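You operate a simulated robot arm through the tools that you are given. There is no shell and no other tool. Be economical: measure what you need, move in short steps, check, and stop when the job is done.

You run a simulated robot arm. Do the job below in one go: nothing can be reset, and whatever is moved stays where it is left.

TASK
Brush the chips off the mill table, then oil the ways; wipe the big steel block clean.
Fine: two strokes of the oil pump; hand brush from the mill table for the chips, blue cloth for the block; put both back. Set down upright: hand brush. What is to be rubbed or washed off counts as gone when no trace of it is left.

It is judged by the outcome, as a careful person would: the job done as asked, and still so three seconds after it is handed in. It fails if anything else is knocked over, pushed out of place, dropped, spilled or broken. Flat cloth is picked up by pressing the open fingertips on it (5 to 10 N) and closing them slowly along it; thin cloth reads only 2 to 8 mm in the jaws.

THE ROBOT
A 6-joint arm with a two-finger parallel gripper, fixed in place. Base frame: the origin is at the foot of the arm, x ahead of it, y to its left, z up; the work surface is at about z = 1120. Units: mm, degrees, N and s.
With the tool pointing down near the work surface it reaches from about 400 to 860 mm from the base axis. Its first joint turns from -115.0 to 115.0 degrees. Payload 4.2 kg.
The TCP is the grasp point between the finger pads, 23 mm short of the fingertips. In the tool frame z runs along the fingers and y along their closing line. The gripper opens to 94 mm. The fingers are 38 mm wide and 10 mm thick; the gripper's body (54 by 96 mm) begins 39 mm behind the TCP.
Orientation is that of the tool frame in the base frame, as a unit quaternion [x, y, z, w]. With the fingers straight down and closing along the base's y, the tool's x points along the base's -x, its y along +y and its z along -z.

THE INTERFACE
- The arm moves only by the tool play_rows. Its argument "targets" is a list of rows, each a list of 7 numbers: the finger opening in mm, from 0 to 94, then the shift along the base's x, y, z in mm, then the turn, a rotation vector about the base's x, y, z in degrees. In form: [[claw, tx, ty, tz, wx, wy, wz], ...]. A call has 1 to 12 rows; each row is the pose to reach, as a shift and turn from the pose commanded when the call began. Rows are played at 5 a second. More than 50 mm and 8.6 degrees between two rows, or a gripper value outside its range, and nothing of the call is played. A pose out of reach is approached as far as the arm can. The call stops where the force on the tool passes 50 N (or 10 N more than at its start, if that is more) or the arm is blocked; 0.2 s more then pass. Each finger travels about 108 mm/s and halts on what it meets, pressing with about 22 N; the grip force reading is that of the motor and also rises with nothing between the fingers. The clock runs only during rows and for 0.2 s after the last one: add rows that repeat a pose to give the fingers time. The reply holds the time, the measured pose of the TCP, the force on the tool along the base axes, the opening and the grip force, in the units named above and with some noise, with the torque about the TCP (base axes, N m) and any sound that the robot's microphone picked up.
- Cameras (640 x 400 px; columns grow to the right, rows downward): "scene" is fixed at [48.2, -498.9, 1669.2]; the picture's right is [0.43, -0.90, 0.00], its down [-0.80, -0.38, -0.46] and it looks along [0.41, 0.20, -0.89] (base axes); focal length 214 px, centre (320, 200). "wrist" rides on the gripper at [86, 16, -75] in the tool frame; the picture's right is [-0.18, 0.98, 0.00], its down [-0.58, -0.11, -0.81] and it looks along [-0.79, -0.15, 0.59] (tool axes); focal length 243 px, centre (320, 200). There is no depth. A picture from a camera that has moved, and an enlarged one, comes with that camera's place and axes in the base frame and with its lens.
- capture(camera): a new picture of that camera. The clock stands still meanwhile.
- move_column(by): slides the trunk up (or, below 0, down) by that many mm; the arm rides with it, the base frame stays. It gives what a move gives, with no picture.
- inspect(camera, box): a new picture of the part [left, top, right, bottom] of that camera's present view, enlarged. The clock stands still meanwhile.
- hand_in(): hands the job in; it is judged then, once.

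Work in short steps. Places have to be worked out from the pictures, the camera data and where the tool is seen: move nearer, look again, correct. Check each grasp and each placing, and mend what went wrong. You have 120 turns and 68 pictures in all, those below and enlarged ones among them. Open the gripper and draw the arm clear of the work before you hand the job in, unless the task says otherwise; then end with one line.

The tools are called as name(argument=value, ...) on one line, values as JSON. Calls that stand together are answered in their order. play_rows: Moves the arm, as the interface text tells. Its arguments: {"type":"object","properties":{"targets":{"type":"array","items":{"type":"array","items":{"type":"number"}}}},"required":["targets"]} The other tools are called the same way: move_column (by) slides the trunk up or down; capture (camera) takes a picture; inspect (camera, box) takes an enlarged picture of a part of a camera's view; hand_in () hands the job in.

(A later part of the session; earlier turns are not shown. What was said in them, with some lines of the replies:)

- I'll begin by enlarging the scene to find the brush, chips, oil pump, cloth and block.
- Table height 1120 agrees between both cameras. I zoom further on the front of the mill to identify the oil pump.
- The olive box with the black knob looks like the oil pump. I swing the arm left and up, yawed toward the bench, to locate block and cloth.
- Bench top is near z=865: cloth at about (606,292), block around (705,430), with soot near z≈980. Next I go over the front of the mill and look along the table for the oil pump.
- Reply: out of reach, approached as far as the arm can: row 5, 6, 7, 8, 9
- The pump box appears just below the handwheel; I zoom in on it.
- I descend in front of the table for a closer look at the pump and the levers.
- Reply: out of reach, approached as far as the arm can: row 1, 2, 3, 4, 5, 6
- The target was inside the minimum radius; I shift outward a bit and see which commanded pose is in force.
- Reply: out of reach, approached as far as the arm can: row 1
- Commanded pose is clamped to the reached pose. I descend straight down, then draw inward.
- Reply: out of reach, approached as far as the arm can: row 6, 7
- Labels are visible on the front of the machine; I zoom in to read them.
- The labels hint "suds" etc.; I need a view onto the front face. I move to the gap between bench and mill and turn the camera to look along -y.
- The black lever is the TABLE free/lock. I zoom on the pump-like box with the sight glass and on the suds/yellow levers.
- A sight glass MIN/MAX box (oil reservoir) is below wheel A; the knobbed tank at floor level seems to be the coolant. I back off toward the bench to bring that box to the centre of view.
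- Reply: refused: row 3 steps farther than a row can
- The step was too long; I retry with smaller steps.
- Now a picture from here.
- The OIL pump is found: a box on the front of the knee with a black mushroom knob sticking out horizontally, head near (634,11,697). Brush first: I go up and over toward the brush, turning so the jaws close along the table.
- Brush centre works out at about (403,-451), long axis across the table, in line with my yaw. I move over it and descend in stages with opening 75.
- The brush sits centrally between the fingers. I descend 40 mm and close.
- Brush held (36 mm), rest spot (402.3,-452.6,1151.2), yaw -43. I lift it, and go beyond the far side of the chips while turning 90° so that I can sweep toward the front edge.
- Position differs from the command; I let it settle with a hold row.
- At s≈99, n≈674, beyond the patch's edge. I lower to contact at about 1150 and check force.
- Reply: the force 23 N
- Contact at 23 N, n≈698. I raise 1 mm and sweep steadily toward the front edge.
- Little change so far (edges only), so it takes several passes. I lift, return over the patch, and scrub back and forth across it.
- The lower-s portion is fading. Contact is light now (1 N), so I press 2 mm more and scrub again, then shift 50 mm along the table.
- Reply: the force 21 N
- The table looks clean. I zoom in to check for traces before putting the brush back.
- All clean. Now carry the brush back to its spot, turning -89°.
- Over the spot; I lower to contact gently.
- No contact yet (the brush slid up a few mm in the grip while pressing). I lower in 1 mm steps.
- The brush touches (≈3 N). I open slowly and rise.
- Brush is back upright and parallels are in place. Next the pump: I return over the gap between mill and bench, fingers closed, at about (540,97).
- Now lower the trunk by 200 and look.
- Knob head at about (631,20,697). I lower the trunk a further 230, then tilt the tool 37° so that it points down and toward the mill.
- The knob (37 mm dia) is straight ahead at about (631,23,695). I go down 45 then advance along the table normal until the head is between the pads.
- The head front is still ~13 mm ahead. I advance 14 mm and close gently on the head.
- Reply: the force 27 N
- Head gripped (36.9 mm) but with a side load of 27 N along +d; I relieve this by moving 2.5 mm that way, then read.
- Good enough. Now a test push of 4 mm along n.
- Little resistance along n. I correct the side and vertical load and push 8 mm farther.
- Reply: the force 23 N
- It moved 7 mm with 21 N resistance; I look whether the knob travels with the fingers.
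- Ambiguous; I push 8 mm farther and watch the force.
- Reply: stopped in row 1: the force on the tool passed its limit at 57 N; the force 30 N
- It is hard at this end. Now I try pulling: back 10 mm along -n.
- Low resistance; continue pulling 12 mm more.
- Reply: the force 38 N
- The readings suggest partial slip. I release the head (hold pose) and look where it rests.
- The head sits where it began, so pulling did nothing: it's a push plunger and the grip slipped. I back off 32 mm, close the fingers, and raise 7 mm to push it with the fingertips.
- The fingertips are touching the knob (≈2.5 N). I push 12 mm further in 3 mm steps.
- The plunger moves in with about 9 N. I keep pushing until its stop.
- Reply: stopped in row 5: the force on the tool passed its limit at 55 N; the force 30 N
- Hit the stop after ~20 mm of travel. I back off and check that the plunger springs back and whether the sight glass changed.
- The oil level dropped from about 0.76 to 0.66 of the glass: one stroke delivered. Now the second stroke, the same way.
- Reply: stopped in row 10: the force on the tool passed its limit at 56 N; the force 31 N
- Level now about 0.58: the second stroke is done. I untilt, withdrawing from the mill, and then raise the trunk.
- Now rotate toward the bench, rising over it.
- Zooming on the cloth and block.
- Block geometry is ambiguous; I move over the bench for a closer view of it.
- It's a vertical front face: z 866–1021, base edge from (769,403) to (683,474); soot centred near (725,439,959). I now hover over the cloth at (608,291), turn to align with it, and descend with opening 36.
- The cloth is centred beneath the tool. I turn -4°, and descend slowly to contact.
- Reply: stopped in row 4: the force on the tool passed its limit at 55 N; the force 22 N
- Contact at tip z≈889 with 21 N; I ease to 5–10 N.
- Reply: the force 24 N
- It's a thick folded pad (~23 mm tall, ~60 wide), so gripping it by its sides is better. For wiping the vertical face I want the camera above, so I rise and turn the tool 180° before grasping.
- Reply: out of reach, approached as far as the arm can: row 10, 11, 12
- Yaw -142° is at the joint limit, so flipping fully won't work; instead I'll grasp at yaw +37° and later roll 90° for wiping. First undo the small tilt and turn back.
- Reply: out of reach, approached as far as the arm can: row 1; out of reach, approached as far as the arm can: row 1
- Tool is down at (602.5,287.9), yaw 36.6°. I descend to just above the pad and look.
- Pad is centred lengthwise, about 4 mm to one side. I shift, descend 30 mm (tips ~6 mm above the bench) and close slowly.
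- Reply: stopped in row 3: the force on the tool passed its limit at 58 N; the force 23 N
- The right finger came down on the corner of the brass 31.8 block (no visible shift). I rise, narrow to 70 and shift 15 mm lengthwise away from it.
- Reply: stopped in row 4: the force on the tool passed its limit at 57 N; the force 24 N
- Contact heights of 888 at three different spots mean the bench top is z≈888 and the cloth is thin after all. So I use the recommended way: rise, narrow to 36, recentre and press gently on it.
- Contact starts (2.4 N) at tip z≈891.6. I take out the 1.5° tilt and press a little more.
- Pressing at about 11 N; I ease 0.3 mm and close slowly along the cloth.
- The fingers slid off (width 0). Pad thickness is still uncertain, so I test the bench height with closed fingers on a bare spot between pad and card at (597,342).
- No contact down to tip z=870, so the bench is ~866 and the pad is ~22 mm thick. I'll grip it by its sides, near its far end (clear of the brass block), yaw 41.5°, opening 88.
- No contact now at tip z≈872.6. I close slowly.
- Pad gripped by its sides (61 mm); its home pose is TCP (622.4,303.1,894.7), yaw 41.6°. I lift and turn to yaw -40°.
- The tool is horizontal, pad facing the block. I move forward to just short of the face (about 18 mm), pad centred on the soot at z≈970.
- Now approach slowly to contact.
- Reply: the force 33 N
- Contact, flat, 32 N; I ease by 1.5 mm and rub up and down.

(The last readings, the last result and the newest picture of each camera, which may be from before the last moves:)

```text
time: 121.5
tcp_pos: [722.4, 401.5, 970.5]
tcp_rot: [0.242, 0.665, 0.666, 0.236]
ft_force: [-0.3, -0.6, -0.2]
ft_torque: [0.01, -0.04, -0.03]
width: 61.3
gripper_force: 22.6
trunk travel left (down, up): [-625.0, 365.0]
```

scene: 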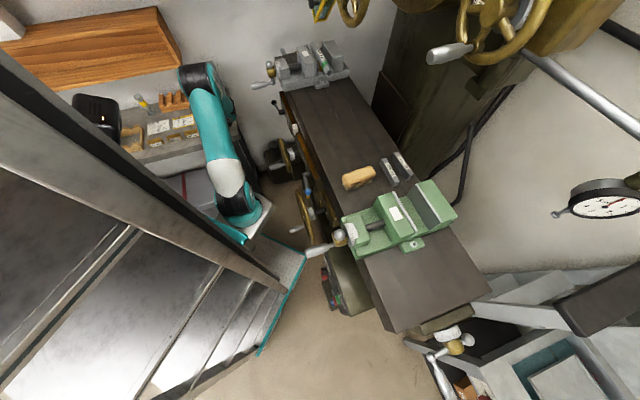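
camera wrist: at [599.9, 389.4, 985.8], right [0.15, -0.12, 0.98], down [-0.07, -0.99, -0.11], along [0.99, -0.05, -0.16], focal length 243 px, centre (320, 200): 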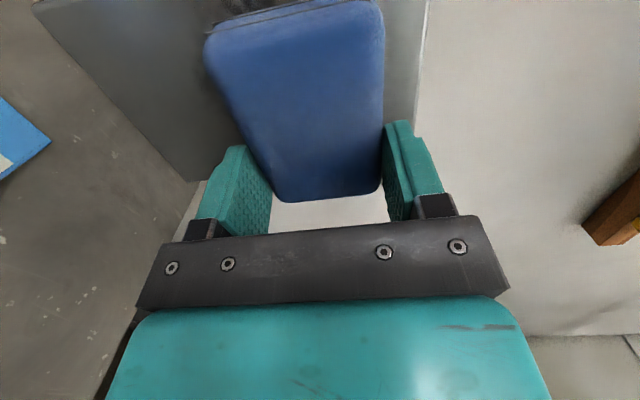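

Contact was lost (pad slid a bit in the grip). I press in again by 2 mm and read.

play_rows(targets=[[40, 0.7, 0.8, 0, 0, 0, 0], [40, 1.4, 1.7, 0, 0, 0, 0], [40, 1.4, 1.7, 0, 0, 0, 0]])

```text
time: 122.3
tcp_pos: [722.7, 401.9, 969.6]
tcp_rot: [0.243, 0.665, 0.666, 0.235]
ft_force: [-23.1, -22.7, 0.2]
ft_torque: [0.1, 0.0, 0.06]
width: 61.5
gripper_force: 22.0
trunk travel left (down, up): [-625.0, 365.0]
```

I ease 0.8 mm and rub vertically and sideways over the whole soot area.

play_rows(targets=[[40, -0.5, -0.6, 12, 0, 0, 0], [40, -0.5, -0.6, 25, 0, 0, 0], [40, -0.5, -0.6, 35, 0, 0, 0], [40, -0.5, -0.6, 20, 0, 0, 0], [40, -0.5, -0.6, 5, 0, 0, 0], [40, -0.5, -0.6, -10, 0, 0, 0], [40, -0.5, -0.6, -25, 0, 0, 0], [40, -0.5, -0.6, -38, 0, 0, 0], [40, -0.5, -0.6, -25, 0, 0, 0], [40, -0.5, -0.6, -10, 0, 0, 0], [40, -0.5, -0.6, 5, 0, 0, 0]])

play_rows(targets=[[40, 9.2, -7.6, 0, 0, 0, 0], [40, 13, -10.8, 15, 0, 0, 0], [40, 13, -10.8, 28, 0, 0, 0], [40, 13, -10.8, 12, 0, 0, 0], [40, 13, -10.8, -4, 0, 0, 0], [40, 13, -10.8, -20, 0, 0, 0], [40, 13, -10.8, -38, 0, 0, 0], [40, 0, 0, -38, 0, 0, 0], [40, -13, 10.8, -38, 0, 0, 0], [40, -13, 10.8, -20, 0, 0, 0], [40, -13, 10.8, 0, 0, 0, 0], [40, -13, 10.8, 25, 0, 0, 0]])

```text
time: 124.7
tcp_pos: [723.4, 403.0, 975.3]
tcp_rot: [0.243, 0.664, 0.667, 0.236]
ft_force: [-3.8, -4.4, 0.0]
ft_torque: [0.09, -0.09, -0.07]
width: 61.3
gripper_force: 22.0
trunk travel left (down, up): [-625.0, 365.0]
```

```text
time: 127.3
tcp_pos: [710.5, 412.4, 1000.5]
tcp_rot: [0.243, 0.665, 0.665, 0.236]
ft_force: [1.1, -0.4, -0.9]
ft_torque: [0.03, 0.01, -0.03]
width: 61.5
gripper_force: 22.2
trunk travel left (down, up): [-625.0, 365.0]
```

I back away and up to see the face.

play_rows(targets=[[40, -13, -15, 5, 0, 0, 0], [40, -28, -32, 20, 0, 0, 0], [40, -44, -48, 45, 0, 0, 0], [40, -60, -62, 75, 0, 0, 0], [40, -60, -62, 95, 0, 0, 0]])

inspect(camera="wrist", box=[60, 0, 300, 200])

```text
time: 128.5
tcp_pos: [649.3, 351.2, 1094.8]
tcp_rot: [0.243, 0.665, 0.665, 0.237]
ft_force: [0.6, 0.2, -0.3]
ft_torque: [-0.01, -0.01, -0.03]
width: 61.4
gripper_force: 22.0
trunk travel left (down, up): [-625.0, 365.0]
```

```text
2.00 times, centred on (180, 100) of wrist
camera zoom: at [535.8, 349.8, 1111.3], right [0.15, -0.12, 0.98], down [-0.07, -0.99, -0.11], along [0.99, -0.05, -0.16], focal length 485 px, centre (600, 400)
```

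zoom: 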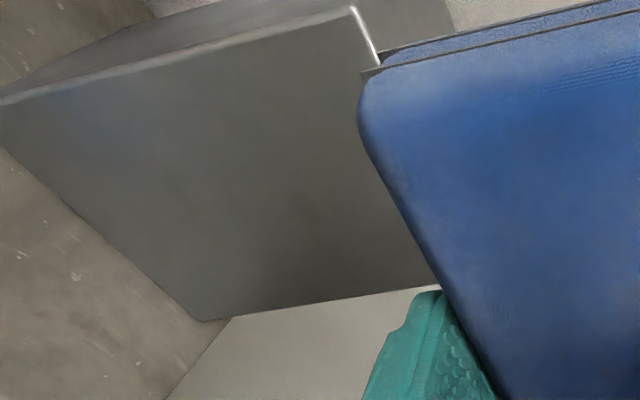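

Nearly clean, though faint shades may remain. I make one more firm pass: return to just off the face first.

play_rows(targets=[[40, 8, 0, -35, 0, 0, 0], [40, 22, 5, -70, 0, 0, 0], [40, 38, 15, -105, 0, 0, 0], [40, 55, 30, -123, 0, 0, 0], [40, 64, 40, -125, 0, 0, 0], [40, 71, 48.5, -125, 0, 0, 0], [40, 73.5, 51.3, -125, 0, 0, 0], [40, 74.6, 52.5, -125, 0, 0, 0], [40, 74.6, 52.5, -125, 0, 0, 0]])

```text
time: 130.5
tcp_pos: [724.5, 402.8, 969.3]
tcp_rot: [0.243, 0.665, 0.666, 0.236]
ft_force: [-24.1, -22.4, -0.1]
ft_torque: [0.09, 0.01, 0.0]
width: 62.1
gripper_force: 21.6
trunk travel left (down, up): [-625.0, 365.0]
```

The contact force direction shows the face normal is nearer (.73,.68). I back off 4 mm, turn -6° about z to align, and press again.

play_rows(targets=[[40, -3, -3, 0, 0, 0, 0], [40, -3, -3, 0, 0, 0, -6], [40, -1, -1, 0, 0, 0, -6], [40, -0.3, -0.3, 0, 0, 0, -6], [40, -0.3, -0.3, 0, 0, 0, -6]])

```text
time: 131.7
tcp_pos: [725.8, 402.8, 969.8]
tcp_rot: [0.277, 0.651, 0.653, 0.271]
ft_force: [-9.0, -9.9, 0.8]
ft_torque: [0.1, -0.08, 0.39]
width: 61.1
gripper_force: 21.9
trunk travel left (down, up): [-625.0, 365.0]
```

Torque now matches pressure centred on the pad, so it's flat. I press a bit more and rub up/down at three sideways positions.

play_rows(targets=[[40, 0.3, 0.3, 12, 0, 0, 0], [40, 0.3, 0.3, 25, 0, 0, 0], [40, 0.3, 0.3, 35, 0, 0, 0], [40, 0.3, 0.3, 20, 0, 0, 0], [40, 0.4, 0.4, 5, 0, 0, 0], [40, 0.4, 0.4, -10, 0, 0, 0], [40, 0.5, 0.5, -25, 0, 0, 0], [40, 0.5, 0.5, -38, 0, 0, 0], [40, 0.6, 0.6, -20, 0, 0, 0], [40, 0.6, 0.6, 0, 0, 0, 0]])

play_rows(targets=[[40, 7.3, -6.7, 0, 0, 0, 0], [40, 10.3, -9.7, 15, 0, 0, 0], [40, 10.3, -9.7, 32, 0, 0, 0], [40, 10.4, -9.6, 15, 0, 0, 0], [40, 10.4, -9.6, -4, 0, 0, 0], [40, 10.5, -9.5, -22, 0, 0, 0], [40, 10.5, -9.5, -38, 0, 0, 0], [40, 10.6, -9.4, -20, 0, 0, 0], [40, 10.6, -9.4, 0, 0, 0, 0]])

play_rows(targets=[[40, -7, 7.6, 0, 0, 0, 0], [40, -14, 14.6, 0, 0, 0, 0], [40, -20, 20.8, 0, 0, 0, 0], [40, -20, 20.8, 16, 0, 0, 0], [40, -20, 20.8, 32, 0, 0, 0], [40, -19.9, 20.9, 15, 0, 0, 0], [40, -19.9, 20.9, -4, 0, 0, 0], [40, -19.8, 21, -22, 0, 0, 0], [40, -19.8, 21, -38, 0, 0, 0], [40, -19.7, 21.1, -20, 0, 0, 0], [40, -19.7, 21.1, 0, 0, 0, 0]])

```text
time: 133.9
tcp_pos: [726.4, 402.8, 969.3]
tcp_rot: [0.277, 0.651, 0.653, 0.271]
ft_force: [-11.0, -12.6, -4.9]
ft_torque: [0.19, -0.25, 0.01]
width: 61.5
gripper_force: 21.8
trunk travel left (down, up): [-625.0, 365.0]
```

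```text
time: 135.9
tcp_pos: [734.7, 394.9, 971.7]
tcp_rot: [0.277, 0.651, 0.653, 0.27]
ft_force: [-3.5, -2.8, 2.1]
ft_torque: [0.06, -0.05, -0.05]
width: 61.4
gripper_force: 22.2
trunk travel left (down, up): [-625.0, 365.0]
```

```text
time: 138.3
tcp_pos: [717.0, 414.6, 969.4]
tcp_rot: [0.277, 0.652, 0.652, 0.271]
ft_force: [-10.4, -11.4, -4.7]
ft_torque: [0.14, -0.17, 0.04]
width: 61.5
gripper_force: 21.7
trunk travel left (down, up): [-625.0, 365.0]
```

Good contact on all passes. I back away to the earlier standoff, restoring the 6°.

play_rows(targets=[[40, -13, -14, 2, 0, 0, 0], [40, -28, -32, 8, 0, 0, 0], [40, -44, -52, 20, 0, 0, 2], [40, -60, -73, 34, 0, 0, 4], [40, -75, -95, 46, 0, 0, 6]])

play_rows(targets=[[40, 0, 0, 0, -6.2, 5.1, 0], [40, 0, 0, 0, -12.3, 10.2, 0], [40, 0, 0, 0, -18.5, 15.3, 0], [40, 0, 0, 0, -24.7, 20.4, 0], [40, 0, 0, 0, -30.8, 25.5, 0], [40, 0, 0, 0, -37, 30.6, 0], [40, 0, 0, 0, -43.2, 35.7, 0], [40, 0, 0, 0, -49.3, 40.8, 0], [40, 0, 0, 0, -55.5, 45.9, 0], [40, 0, 0, 0, -61.7, 51, 0], [40, 0, 0, 0, -67, 55.3, 0], [40, 0, 0, 0, -69.4, 57.3, 0]])

play_rows(targets=[[40, 0, -1, 0, 0, 0, 8], [40, 0, -2, 0, 0, 0, 16], [40, 0, -3, 0, 0, 0, 24], [40, 0, -4, 0, 0, 0, 32], [40, 0, -6, 0, 0, 0, 40], [40, 0, -8, 0, 0, 0, 48], [40, -5, -10, 0, 0, 0, 56], [40, -10, -12, 0, 0, 0, 64], [40, -15, -14, 0, 0, 0, 72], [40, -20, -17, 0, 0, 0, 80], [40, -20, -17, 0, 0, 0, 81.6], [40, -20, -17, 0, 0, 0, 81.6]])

capture(camera="wrist")

```text
time: 139.5
tcp_pos: [641.4, 320.1, 1016.7]
tcp_rot: [0.242, 0.665, 0.666, 0.237]
ft_force: [0.7, 1.5, 0.2]
ft_torque: [-0.02, -0.03, -0.01]
width: 61.6
gripper_force: 22.3
trunk travel left (down, up): [-625.0, 365.0]
```

```text
time: 142.1
tcp_pos: [640.8, 319.7, 1015.9]
tcp_rot: [0.342, 0.94, -0.003, -0.001]
ft_force: [-0.4, -0.4, -0.4]
ft_torque: [-0.01, -0.01, -0.01]
width: 61.4
gripper_force: 21.9
trunk travel left (down, up): [-625.0, 365.0]
```

```text
time: 144.7
tcp_pos: [621.4, 302.8, 1014.9]
tcp_rot: [-0.355, 0.935, -0.001, 0.001]
ft_force: [0.3, 0.6, -1.1]
ft_torque: [-0.01, 0.03, -0.01]
width: 61.2
gripper_force: 22.0
trunk travel left (down, up): [-625.0, 365.0]
```

```text
7 pictures are left
camera wrist: at [545.6, 258.9, 1089.3], right [-0.52, 0.86, 0.0], down [0.51, 0.31, 0.81], along [0.69, 0.42, -0.59], focal length 243 px, centre (320, 200)
```

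wrist: 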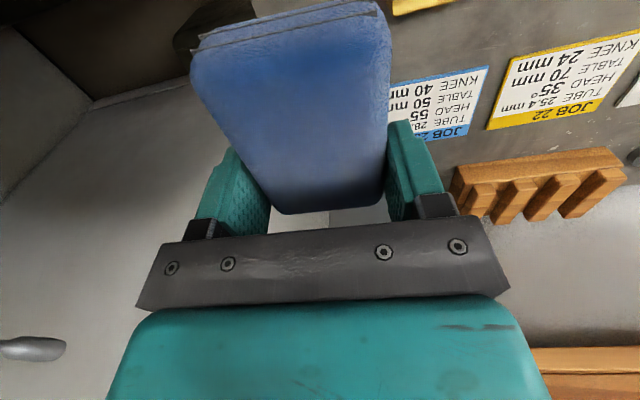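

Before putting the cloth down I check the block face with the scene camera.

inspect(camera="scene", box=[176, 50, 256, 140])

```text
4.44 times, centred on (216, 95) of scene
camera zoom: at [48.2, -498.9, 1669.2], right [0.43, -0.9, 0.0], down [-0.8, -0.38, -0.46], along [0.41, 0.2, -0.89], focal length 953 px, centre (782, 667)
```

zoom: 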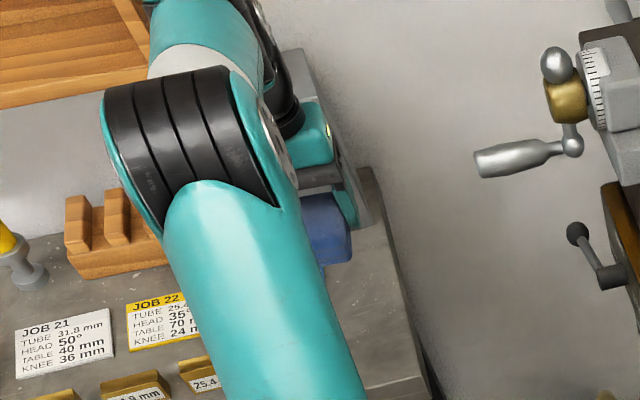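

Occluded by the arm; I turn -32° with the pad held so the block shows beside it.

play_rows(targets=[[40, -5, -5, 20, 0, 0, -8], [40, -10, -10, 40, 0, 0, -16], [40, -15, -15, 60, 0, 0, -24], [40, -20, -20, 70, 0, 0, -32]])

inspect(camera="wrist", box=[380, 60, 640, 260])

```text
time: 145.7
tcp_pos: [602.7, 283.6, 1085.8]
tcp_rot: [-0.082, 0.997, 0.0, 0.0]
ft_force: [1.0, 0.2, -0.4]
ft_torque: [0.03, 0.0, 0.02]
width: 61.2
gripper_force: 22.1
trunk travel left (down, up): [-625.0, 365.0]
```

```text
2.00 times, centred on (510, 160) of wrist
camera zoom: at [513.4, 286.4, 1159.4], right [0.02, 1.0, 0.0], down [0.59, -0.01, 0.81], along [0.81, -0.02, -0.59], focal length 485 px, centre (-60, 280)
```

zoom: 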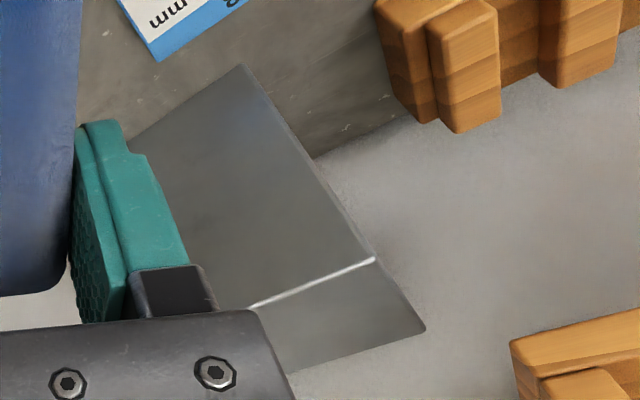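

The visible part is spotless. Now return and lower the pad to its home pose.

play_rows(targets=[[40, 5, 5, -10, 0, 0, 8], [40, 10, 10, -30, 0, 0, 16], [40, 15, 15, -50, 0, 0, 24], [40, 20, 20, -70, 0, 0, 32], [40, 20, 20, -110, 0, 0, 32], [40, 20, 20, -150, 0, 0, 32], [40, 20, 20, -175, 0, 0, 32], [40, 20, 20, -184, 0, 0, 32], [40, 20, 20, -184, 0, 0, 32]])

play_rows(targets=[[40, 0, 0, -2, 0, 0, 0], [40, 0, 0, -4, 0, 0, 0], [40, 0, 0, -6, 0, 0, 0], [40, 0, 0, -6, 0, 0, 0]])

```text
time: 147.7
tcp_pos: [621.4, 304.0, 902.0]
tcp_rot: [-0.355, 0.935, -0.001, 0.0]
ft_force: [0.5, -0.6, -0.1]
ft_torque: [0.03, -0.01, 0.03]
width: 61.4
gripper_force: 22.3
trunk travel left (down, up): [-625.0, 365.0]
```

```text
time: 148.7
tcp_pos: [621.7, 303.4, 895.7]
tcp_rot: [-0.354, 0.935, -0.001, 0.001]
ft_force: [0.3, -0.1, -0.3]
ft_torque: [-0.02, -0.04, -0.01]
width: 61.5
gripper_force: 22.3
trunk travel left (down, up): [-625.0, 365.0]
```

No contact yet; 1 mm steps further.

play_rows(targets=[[40, 0, 0, -1, 0, 0, 0], [40, 0, 0, -2, 0, 0, 0], [40, 0, 0, -3, 0, 0, 0], [40, 0, 0, -3, 0, 0, 0]])

```text
time: 149.7
tcp_pos: [620.7, 303.1, 893.0]
tcp_rot: [-0.354, 0.935, 0.0, 0.0]
ft_force: [0.1, -0.5, -0.5]
ft_torque: [-0.03, -0.01, 0.0]
width: 61.0
gripper_force: 21.9
trunk travel left (down, up): [-625.0, 365.0]
```

play_rows(targets=[[40, 0, 0, -1, 0, 0, 0], [40, 0, 0, -2, 0, 0, 0], [40, 0, 0, -2, 0, 0, 0]])

```text
time: 150.5
tcp_pos: [622.4, 303.5, 891.1]
tcp_rot: [-0.356, 0.934, -0.001, 0.0]
ft_force: [-0.9, 0.1, -0.9]
ft_torque: [0.01, -0.01, 0.03]
width: 61.0
gripper_force: 21.9
trunk travel left (down, up): [-625.0, 365.0]
```

Still no touch (tip z≈868). One more mm or two, carefully.

play_rows(targets=[[40, 0, 0, -0.7, 0, 0, 0], [40, 0, 0, -1.4, 0, 0, 0], [40, 0, 0, -1.4, 0, 0, 0]])

```text
time: 151.3
tcp_pos: [621.3, 302.9, 889.3]
tcp_rot: [-0.355, 0.935, -0.001, 0.0]
ft_force: [0.1, -0.5, -0.4]
ft_torque: [-0.04, -0.01, -0.02]
width: 61.3
gripper_force: 22.1
trunk travel left (down, up): [-625.0, 365.0]
```

play_rows(targets=[[40, 0, 0, -0.8, 0, 0, 0], [40, 0, 0, -1.6, 0, 0, 0], [40, 0, 0, -2.4, 0, 0, 0], [40, 0, 0, -2.4, 0, 0, 0]])

```text
time: 152.3
tcp_pos: [620.7, 303.2, 889.4]
tcp_rot: [-0.355, 0.935, 0.0, 0.0]
ft_force: [-0.6, -1.0, 9.9]
ft_torque: [0.2, -0.16, -0.02]
width: 61.4
gripper_force: 22.0
trunk travel left (down, up): [-625.0, 365.0]
```

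Contact (10 N). I raise 0.6 mm, open gently and withdraw upward.

play_rows(targets=[[60, 0, 0, 0.8, 0, 0, 0], [66, 0, 0, 1, 0, 0, 0], [74, 0, 0, 1, 0, 0, 0], [84, 0, 0, 1, 0, 0, 0], [84, 0, 0, 1, 0, 0, 0], [84, 0, 0, 20, 0, 0, 0], [84, 0, 0, 60, 0, 0, 0], [84, 0, 0, 105, 0, 0, 0], [84, -10, -10, 150, 0, 0, 0], [84, -20, -20, 195, 0, 0, 0]])

capture(camera="wrist")

```text
time: 154.5
tcp_pos: [600.8, 283.6, 1081.0]
tcp_rot: [-0.355, 0.935, 0.0, 0.001]
ft_force: [1.4, -1.1, -1.0]
ft_torque: [0.0, 0.04, -0.02]
width: 84.1
gripper_force: 0.0
trunk travel left (down, up): [-625.0, 365.0]
```

```text
4 pictures are left
camera wrist: at [525.9, 239.0, 1154.7], right [-0.51, 0.86, 0.0], down [0.51, 0.31, 0.81], along [0.69, 0.41, -0.59], focal length 243 px, centre (320, 200)
```

wrist: 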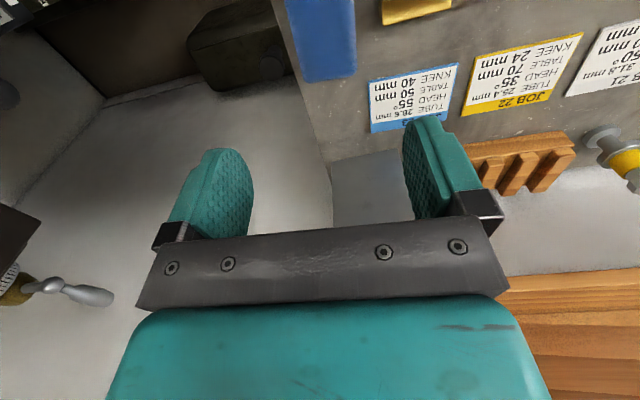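

Cloth is back in place and released. I zoom on the block face for a final check.

inspect(camera="wrist", box=[310, 130, 430, 230])

```text
4.00 times, centred on (370, 180) of wrist
camera zoom: at [525.9, 239.0, 1154.7], right [-0.51, 0.86, 0.0], down [0.51, 0.31, 0.81], along [0.69, 0.41, -0.59], focal length 970 px, centre (120, 280)
```

zoom: 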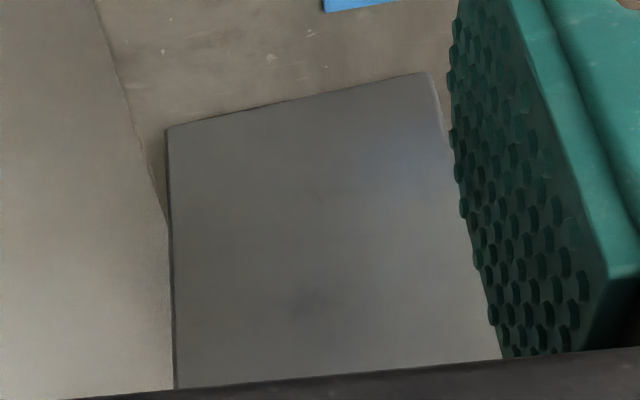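

A faint dark spot remains at the soot's centre (730,435,960) — the same place as after the first pass — so it needs more rubbing. I regrasp the pad the same way.

play_rows(targets=[[88, 10, 10, -45, 0, 0, 0], [88, 20, 20, -90, 0, 0, 0], [88, 20, 20, -130, 0, 0, 0], [88, 20, 20, -155, 0, 0, 0], [88, 20, 20, -165, 0, 0, 0], [88, 20, 20, -175, 0, 0, 0], [88, 20, 20, -182, 0, 0, 0], [88, 20, 20, -187, 0, 0, 0]])

play_rows(targets=[[80, 0, 0, 0, 0, 0, 0], [74, 0, 0, 0, 0, 0, 0], [68, 0, 0, 0, 0, 0, 0], [62, 0, 0, 0, 0, 0, 0], [56, 0, 0, 0, 0, 0, 0], [48, 0, 0, 0, 0, 0, 0], [40, 0, 0, 0, 0, 0, 0], [40, 0, 0, 0, 0, 0, 0]])

```text
time: 156.3
tcp_pos: [620.3, 302.5, 894.9]
tcp_rot: [-0.355, 0.935, -0.001, 0.0]
ft_force: [0.3, -0.1, -0.5]
ft_torque: [0.0, 0.01, 0.02]
width: 88.2
gripper_force: 0.0
trunk travel left (down, up): [-625.0, 365.0]
```

```text
time: 158.1
tcp_pos: [622.7, 303.6, 894.8]
tcp_rot: [-0.355, 0.935, -0.001, -0.001]
ft_force: [-0.5, -0.3, 0.0]
ft_torque: [-0.02, 0.0, -0.01]
width: 61.3
gripper_force: 21.9
trunk travel left (down, up): [-625.0, 365.0]
```

Pad gripped again (61.3 mm). I lift, turn and tilt as before, this time aligned with the true face normal (-6° more).

play_rows(targets=[[40, 0, 0, 40, 0, 0, 0], [40, 0, 0, 80, 0, 0, -4], [40, 5, 2, 110, 0, 0, -12], [40, 10, 5, 120, 0, 0, -20], [40, 15, 8, 120, 0, 0, -28], [40, 20, 10, 120, 0, 0, -36], [40, 20, 12, 120, 0, 0, -44], [40, 20, 14, 120, 0, 0, -52], [40, 20, 16, 120, 0, 0, -60], [40, 20, 17, 120, 0, 0, -68], [40, 20, 17, 120, 0, 0, -76], [40, 20, 17, 120, 0, 0, -81.6]])

play_rows(targets=[[40, 0, 0, 0, 6.2, -5.1, 0], [40, 0, 0, 0, 12.3, -10.2, 0], [40, 0, 0, 0, 18.5, -15.3, 0], [40, 0, 0, 0, 24.7, -20.4, 0], [40, 0, 0, 0, 30.8, -25.5, 0], [40, 0, 0, 0, 37, -30.6, 0], [40, 0, 0, 0, 43.2, -35.7, 0], [40, 0, 0, 0, 49.3, -40.8, 0], [40, 0, 0, 0, 55.5, -45.9, 0], [40, 0, 0, 0, 61.7, -51, 0], [40, 0, 0, 0, 67, -55.3, 0], [40, 0, 0, 0, 69.4, -57.3, 0]])

play_rows(targets=[[40, 8, 5, -12, 0, 0, -3], [40, 20, 15, -25, 0, 0, -6], [40, 36, 32, -38, 0, 0, -6], [40, 54, 52, -45, 0, 0, -6], [40, 66, 64, -48, 0, 0, -6], [40, 72, 70, -48, 0, 0, -6], [40, 75, 73, -48, 0, 0, -6], [40, 77, 75, -48, 0, 0, -6], [40, 77, 75, -48, 0, 0, -6]])

```text
time: 160.7
tcp_pos: [640.6, 320.6, 1014.4]
tcp_rot: [0.343, 0.939, 0.0, 0.0]
ft_force: [1.0, 0.1, 0.1]
ft_torque: [0.01, -0.04, -0.01]
width: 61.1
gripper_force: 22.1
trunk travel left (down, up): [-625.0, 365.0]
```

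```text
time: 163.3
tcp_pos: [641.9, 320.5, 1015.8]
tcp_rot: [0.243, 0.664, 0.666, 0.237]
ft_force: [0.1, 0.5, -0.4]
ft_torque: [0.0, -0.01, -0.01]
width: 61.2
gripper_force: 21.8
trunk travel left (down, up): [-625.0, 365.0]
```

```text
time: 165.3
tcp_pos: [718.0, 396.1, 966.9]
tcp_rot: [0.277, 0.651, 0.653, 0.271]
ft_force: [-4.5, -5.1, -1.2]
ft_torque: [0.01, -0.03, 0.4]
width: 61.0
gripper_force: 22.3
trunk travel left (down, up): [-625.0, 365.0]
```

Contact is 7 N. I rub with gradually increasing pressure over the centre, several strokes vertically.

play_rows(targets=[[40, 0.7, 0.7, 0, 0, 0, 0], [40, 0.8, 0.8, 15, 0, 0, 0], [40, 0.9, 0.9, 30, 0, 0, 0], [40, 1, 1, 15, 0, 0, 0], [40, 1.1, 1.1, 0, 0, 0, 0], [40, 1.2, 1.2, -15, 0, 0, 0], [40, 1.3, 1.3, -32, 0, 0, 0], [40, 1.4, 1.4, -15, 0, 0, 0], [40, 1.5, 1.5, 0, 0, 0, 0], [40, 1.6, 1.6, 15, 0, 0, 0], [40, 1.7, 1.7, 30, 0, 0, 0], [40, 1.8, 1.8, 10, 0, 0, 0]])

play_rows(targets=[[40, 0.1, 0.1, -15, 0, 0, 0], [40, 0.2, 0.2, -35, 0, 0, 0], [40, 0.3, 0.3, -15, 0, 0, 0], [40, 0.4, 0.4, 0, 0, 0, 0], [40, 7.5, -6.7, 0, 0, 0, 0], [40, 14.6, -13.8, 0, 0, 0, 0], [40, 7.6, -6.6, 0, 0, 0, 0], [40, 0.6, 0.6, 0, 0, 0, 0], [40, -6.4, 7.8, 0, 0, 0, 0], [40, -13.4, 14.8, 0, 0, 0, 0], [40, -6.2, 8, 0, 0, 0, 0], [40, 0.8, 1, 0, 0, 0, 0]])

```text
time: 167.9
tcp_pos: [720.7, 396.6, 977.4]
tcp_rot: [0.276, 0.651, 0.653, 0.271]
ft_force: [-2.0, -2.5, -0.3]
ft_torque: [0.14, -0.09, 0.25]
width: 61.2
gripper_force: 21.7
trunk travel left (down, up): [-625.0, 365.0]
```

```text
time: 170.5
tcp_pos: [721.0, 396.6, 977.5]
tcp_rot: [0.276, 0.651, 0.653, 0.271]
ft_force: [-2.8, -1.0, -0.5]
ft_torque: [-0.05, 0.03, 0.22]
width: 61.4
gripper_force: 22.4
trunk travel left (down, up): [-625.0, 365.0]
```

The pressure decays as the pad slides in the grip; I repeat with faster feed-in so that it stays pressed.

play_rows(targets=[[40, 1, 1, 0, 0, 0, 0], [40, 1.3, 1.3, -15, 0, 0, 0], [40, 1.5, 1.5, -30, 0, 0, 0], [40, 1.7, 1.7, -45, 0, 0, 0], [40, 1.9, 1.9, -30, 0, 0, 0], [40, 2.1, 2.1, -15, 0, 0, 0], [40, 2.3, 2.3, 0, 0, 0, 0], [40, 2.5, 2.5, 15, 0, 0, 0], [40, 2.7, 2.7, 0, 0, 0, 0], [40, 2.9, 2.9, -15, 0, 0, 0], [40, 3.1, 3.1, -30, 0, 0, 0], [40, 3.3, 3.3, -15, 0, 0, 0]])

play_rows(targets=[[40, 7.4, -6.6, 0, 0, 0, 0], [40, 14.6, -13.4, 0, 0, 0, 0], [40, 7.9, -6.1, 0, 0, 0, 0], [40, 1.1, 1.1, 0, 0, 0, 0], [40, -5.7, 8.3, 0, 0, 0, 0], [40, -12.5, 15.5, 0, 0, 0, 0], [40, -5.3, 8.7, 0, 0, 0, 0], [40, 1.8, 1.8, 0, 0, 0, 0], [40, 2, 2, 15, 0, 0, 0], [40, 2.2, 2.2, 0, 0, 0, 0], [40, 2.4, 2.4, -15, 0, 0, 0], [40, 2.6, 2.6, 0, 0, 0, 0]])

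```text
time: 173.1
tcp_pos: [723.8, 400.0, 959.5]
tcp_rot: [0.277, 0.653, 0.651, 0.27]
ft_force: [-10.2, -10.4, -6.2]
ft_torque: [0.18, -0.25, 0.06]
width: 61.3
gripper_force: 22.3
trunk travel left (down, up): [-625.0, 365.0]
```

```text
time: 175.7
tcp_pos: [727.0, 404.4, 961.6]
tcp_rot: [0.277, 0.653, 0.651, 0.271]
ft_force: [-13.0, -15.1, -6.8]
ft_torque: [-0.02, -0.09, 0.04]
width: 61.2
gripper_force: 22.8
trunk travel left (down, up): [-625.0, 365.0]
```

Good pressure (15–20 N) throughout. I retreat to the earlier viewpoint and check the spot.

play_rows(targets=[[40, -15, -15, 3, 0, 0, 0], [40, -35, -35, 15, 0, 0, 2], [40, -55, -48, 45, 0, 0, 4], [40, -70, -53, 85, 0, 0, 6], [40, -78, -53, 125, 0, 0, 6], [40, -78, -53, 133, 0, 0, 6]])

inspect(camera="wrist", box=[60, 0, 300, 200])

```text
time: 177.1
tcp_pos: [648.7, 351.8, 1097.1]
tcp_rot: [0.242, 0.665, 0.666, 0.236]
ft_force: [-0.3, 0.5, -0.9]
ft_torque: [0.0, -0.04, -0.02]
width: 61.4
gripper_force: 22.1
trunk travel left (down, up): [-625.0, 365.0]
```

```text
2.00 times, centred on (180, 100) of wrist
camera zoom: at [535.0, 350.0, 1111.9], right [0.15, -0.12, 0.98], down [-0.07, -0.99, -0.11], along [0.99, -0.05, -0.16], focal length 485 px, centre (600, 400)
```

zoom: 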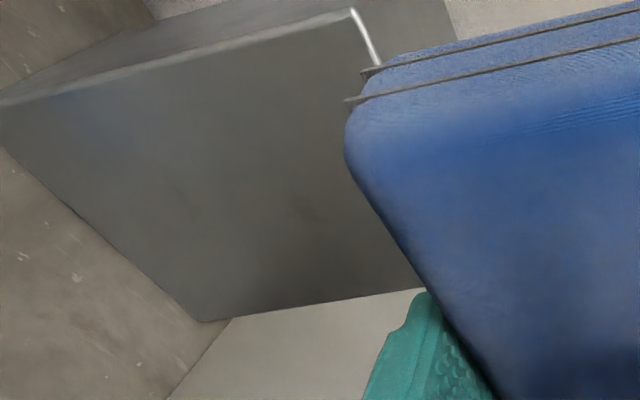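

The faint shading is unchanged after heavy rubbing and so is the bluish tint: it is the steel's own mottling, no soot left. I take the pad back: standoff, untilt, turn.

play_rows(targets=[[40, -3, -12, -28, 0, 0, 0], [40, -5, -24, -56, 0, 0, 0], [40, -7, -32, -82, 0, 0, 0]])

play_rows(targets=[[40, 0, 0, 0, -6.2, 5.1, 0], [40, 0, 0, 0, -12.3, 10.2, 0], [40, 0, 0, 0, -18.5, 15.3, 0], [40, 0, 0, 0, -24.7, 20.4, 0], [40, 0, 0, 0, -30.8, 25.5, 0], [40, 0, 0, 0, -37, 30.6, 0], [40, 0, 0, 0, -43.2, 35.7, 0], [40, 0, 0, 0, -49.3, 40.8, 0], [40, 0, 0, 0, -55.5, 45.9, 0], [40, 0, 0, 0, -61.7, 51, 0], [40, 0, 0, 0, -67, 55.3, 0], [40, 0, 0, 0, -69.4, 57.3, 0]])

play_rows(targets=[[40, 0, -1, 0, 0, 0, 8], [40, 0, -2, 0, 0, 0, 16], [40, 0, -3, 0, 0, 0, 24], [40, 0, -4, 0, 0, 0, 32], [40, 0, -6, 0, 0, 0, 40], [40, 0, -8, 0, 0, 0, 48], [40, -5, -10, 0, 0, 0, 56], [40, -10, -12, 0, 0, 0, 64], [40, -15, -14, 0, 0, 0, 72], [40, -20, -17, 0, 0, 0, 80], [40, -20, -17, 0, 0, 0, 81.6], [40, -20, -17, 0, 0, 0, 81.6]])

```text
time: 177.9
tcp_pos: [641.1, 319.5, 1014.0]
tcp_rot: [0.243, 0.664, 0.667, 0.237]
ft_force: [-0.3, -0.4, -0.6]
ft_torque: [-0.04, 0.0, 0.0]
width: 61.2
gripper_force: 21.9
trunk travel left (down, up): [-625.0, 365.0]
```

```text
time: 180.5
tcp_pos: [641.9, 319.3, 1012.3]
tcp_rot: [0.342, 0.94, -0.002, -0.001]
ft_force: [0.1, -0.2, -0.5]
ft_torque: [-0.01, 0.0, 0.0]
width: 61.0
gripper_force: 22.1
trunk travel left (down, up): [-625.0, 365.0]
```

```text
time: 183.1
tcp_pos: [622.4, 302.7, 1012.9]
tcp_rot: [-0.355, 0.935, -0.001, 0.0]
ft_force: [0.0, 0.0, -0.5]
ft_torque: [0.01, -0.02, 0.01]
width: 61.2
gripper_force: 21.6
trunk travel left (down, up): [-625.0, 365.0]
```

Right over home. I lower to about 891 in stages.

play_rows(targets=[[40, 0, 0, -40, 0, 0, 0], [40, 0, 0, -80, 0, 0, 0], [40, 0, 0, -105, 0, 0, 0], [40, 0, 0, -114, 0, 0, 0], [40, 0, 0, -119, 0, 0, 0], [40, 0, 0, -121, 0, 0, 0], [40, 0, 0, -122.5, 0, 0, 0], [40, 0, 0, -123.5, 0, 0, 0]])

```text
time: 184.9
tcp_pos: [622.1, 302.0, 889.8]
tcp_rot: [-0.356, 0.935, -0.001, 0.0]
ft_force: [-1.8, -2.2, 4.3]
ft_torque: [0.05, -0.06, 0.0]
width: 61.4
gripper_force: 21.6
trunk travel left (down, up): [-625.0, 365.0]
```

Touching lightly (4 N). I open gently and rise clear.

play_rows(targets=[[60, 0, 0, 0.6, 0, 0, 0], [64, 0, 0, 0.6, 0, 0, 0], [72, 0, 0, 0.6, 0, 0, 0], [82, 0, 0, 0.6, 0, 0, 0], [82, 0, 0, 0.6, 0, 0, 0], [82, 0, 0, 20, 0, 0, 0], [82, 0, 0, 60, 0, 0, 0], [82, 0, 0, 105, 0, 0, 0], [82, -15, -15, 150, 0, 0, 0], [82, -35, -35, 190, 0, 0, 0]])

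capture(camera="wrist")

```text
time: 187.1
tcp_pos: [587.0, 266.6, 1080.2]
tcp_rot: [-0.355, 0.935, -0.001, 0.0]
ft_force: [0.6, 0.3, -0.7]
ft_torque: [-0.03, -0.01, 0.04]
width: 82.1
gripper_force: 0.0
trunk travel left (down, up): [-625.0, 365.0]
```

```text
1 pictures are left
camera wrist: at [511.8, 223.2, 1154.5], right [-0.51, 0.86, 0.0], down [0.51, 0.31, 0.81], along [0.69, 0.41, -0.59], focal length 243 px, centre (320, 200)
```

wrist: 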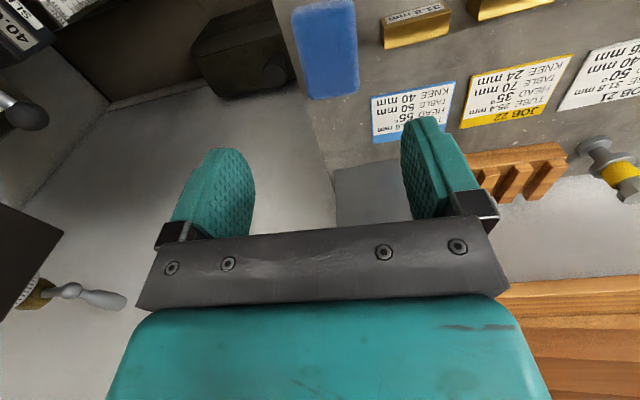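

The cloth lies flat at its place, the block is clean and nothing else has moved. I draw the arm clear upward.

play_rows(targets=[[82, -15, -15, 35, 0, 0, 0], [82, -30, -35, 70, 0, 0, 0], [82, -45, -55, 105, 0, 0, 0], [82, -60, -75, 140, 0, 0, 0], [82, -60, -75, 140, 0, 0, 0]])

capture(camera="scene")

```text
time: 188.3
tcp_pos: [524.6, 192.0, 1220.3]
tcp_rot: [-0.355, 0.935, -0.001, 0.0]
ft_force: [0.2, 0.4, 0.5]
ft_torque: [0.04, -0.02, -0.02]
width: 81.8
gripper_force: 0.1
trunk travel left (down, up): [-625.0, 365.0]
```

```text
0 pictures are left
```

scene: 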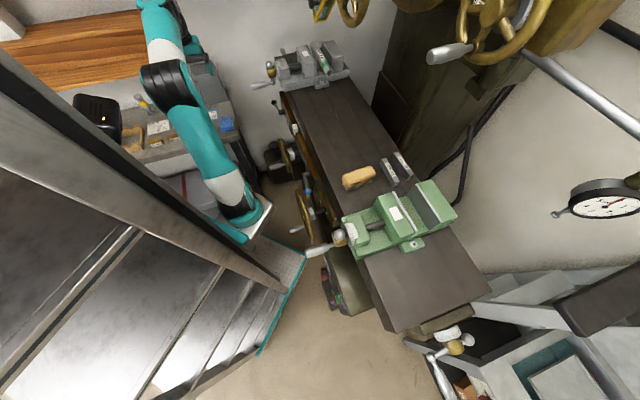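

Everything is in order: table clean, brush upright at its place, cloth back, arm clear. I hand in.

hand_in()

```text
The job is handed in.
```

The job is done and handed in: the chips are brushed off the mill table, the oil pump had two full strokes, the steel block is wiped clean, and the brush (upright) and blue cloth are back in place.
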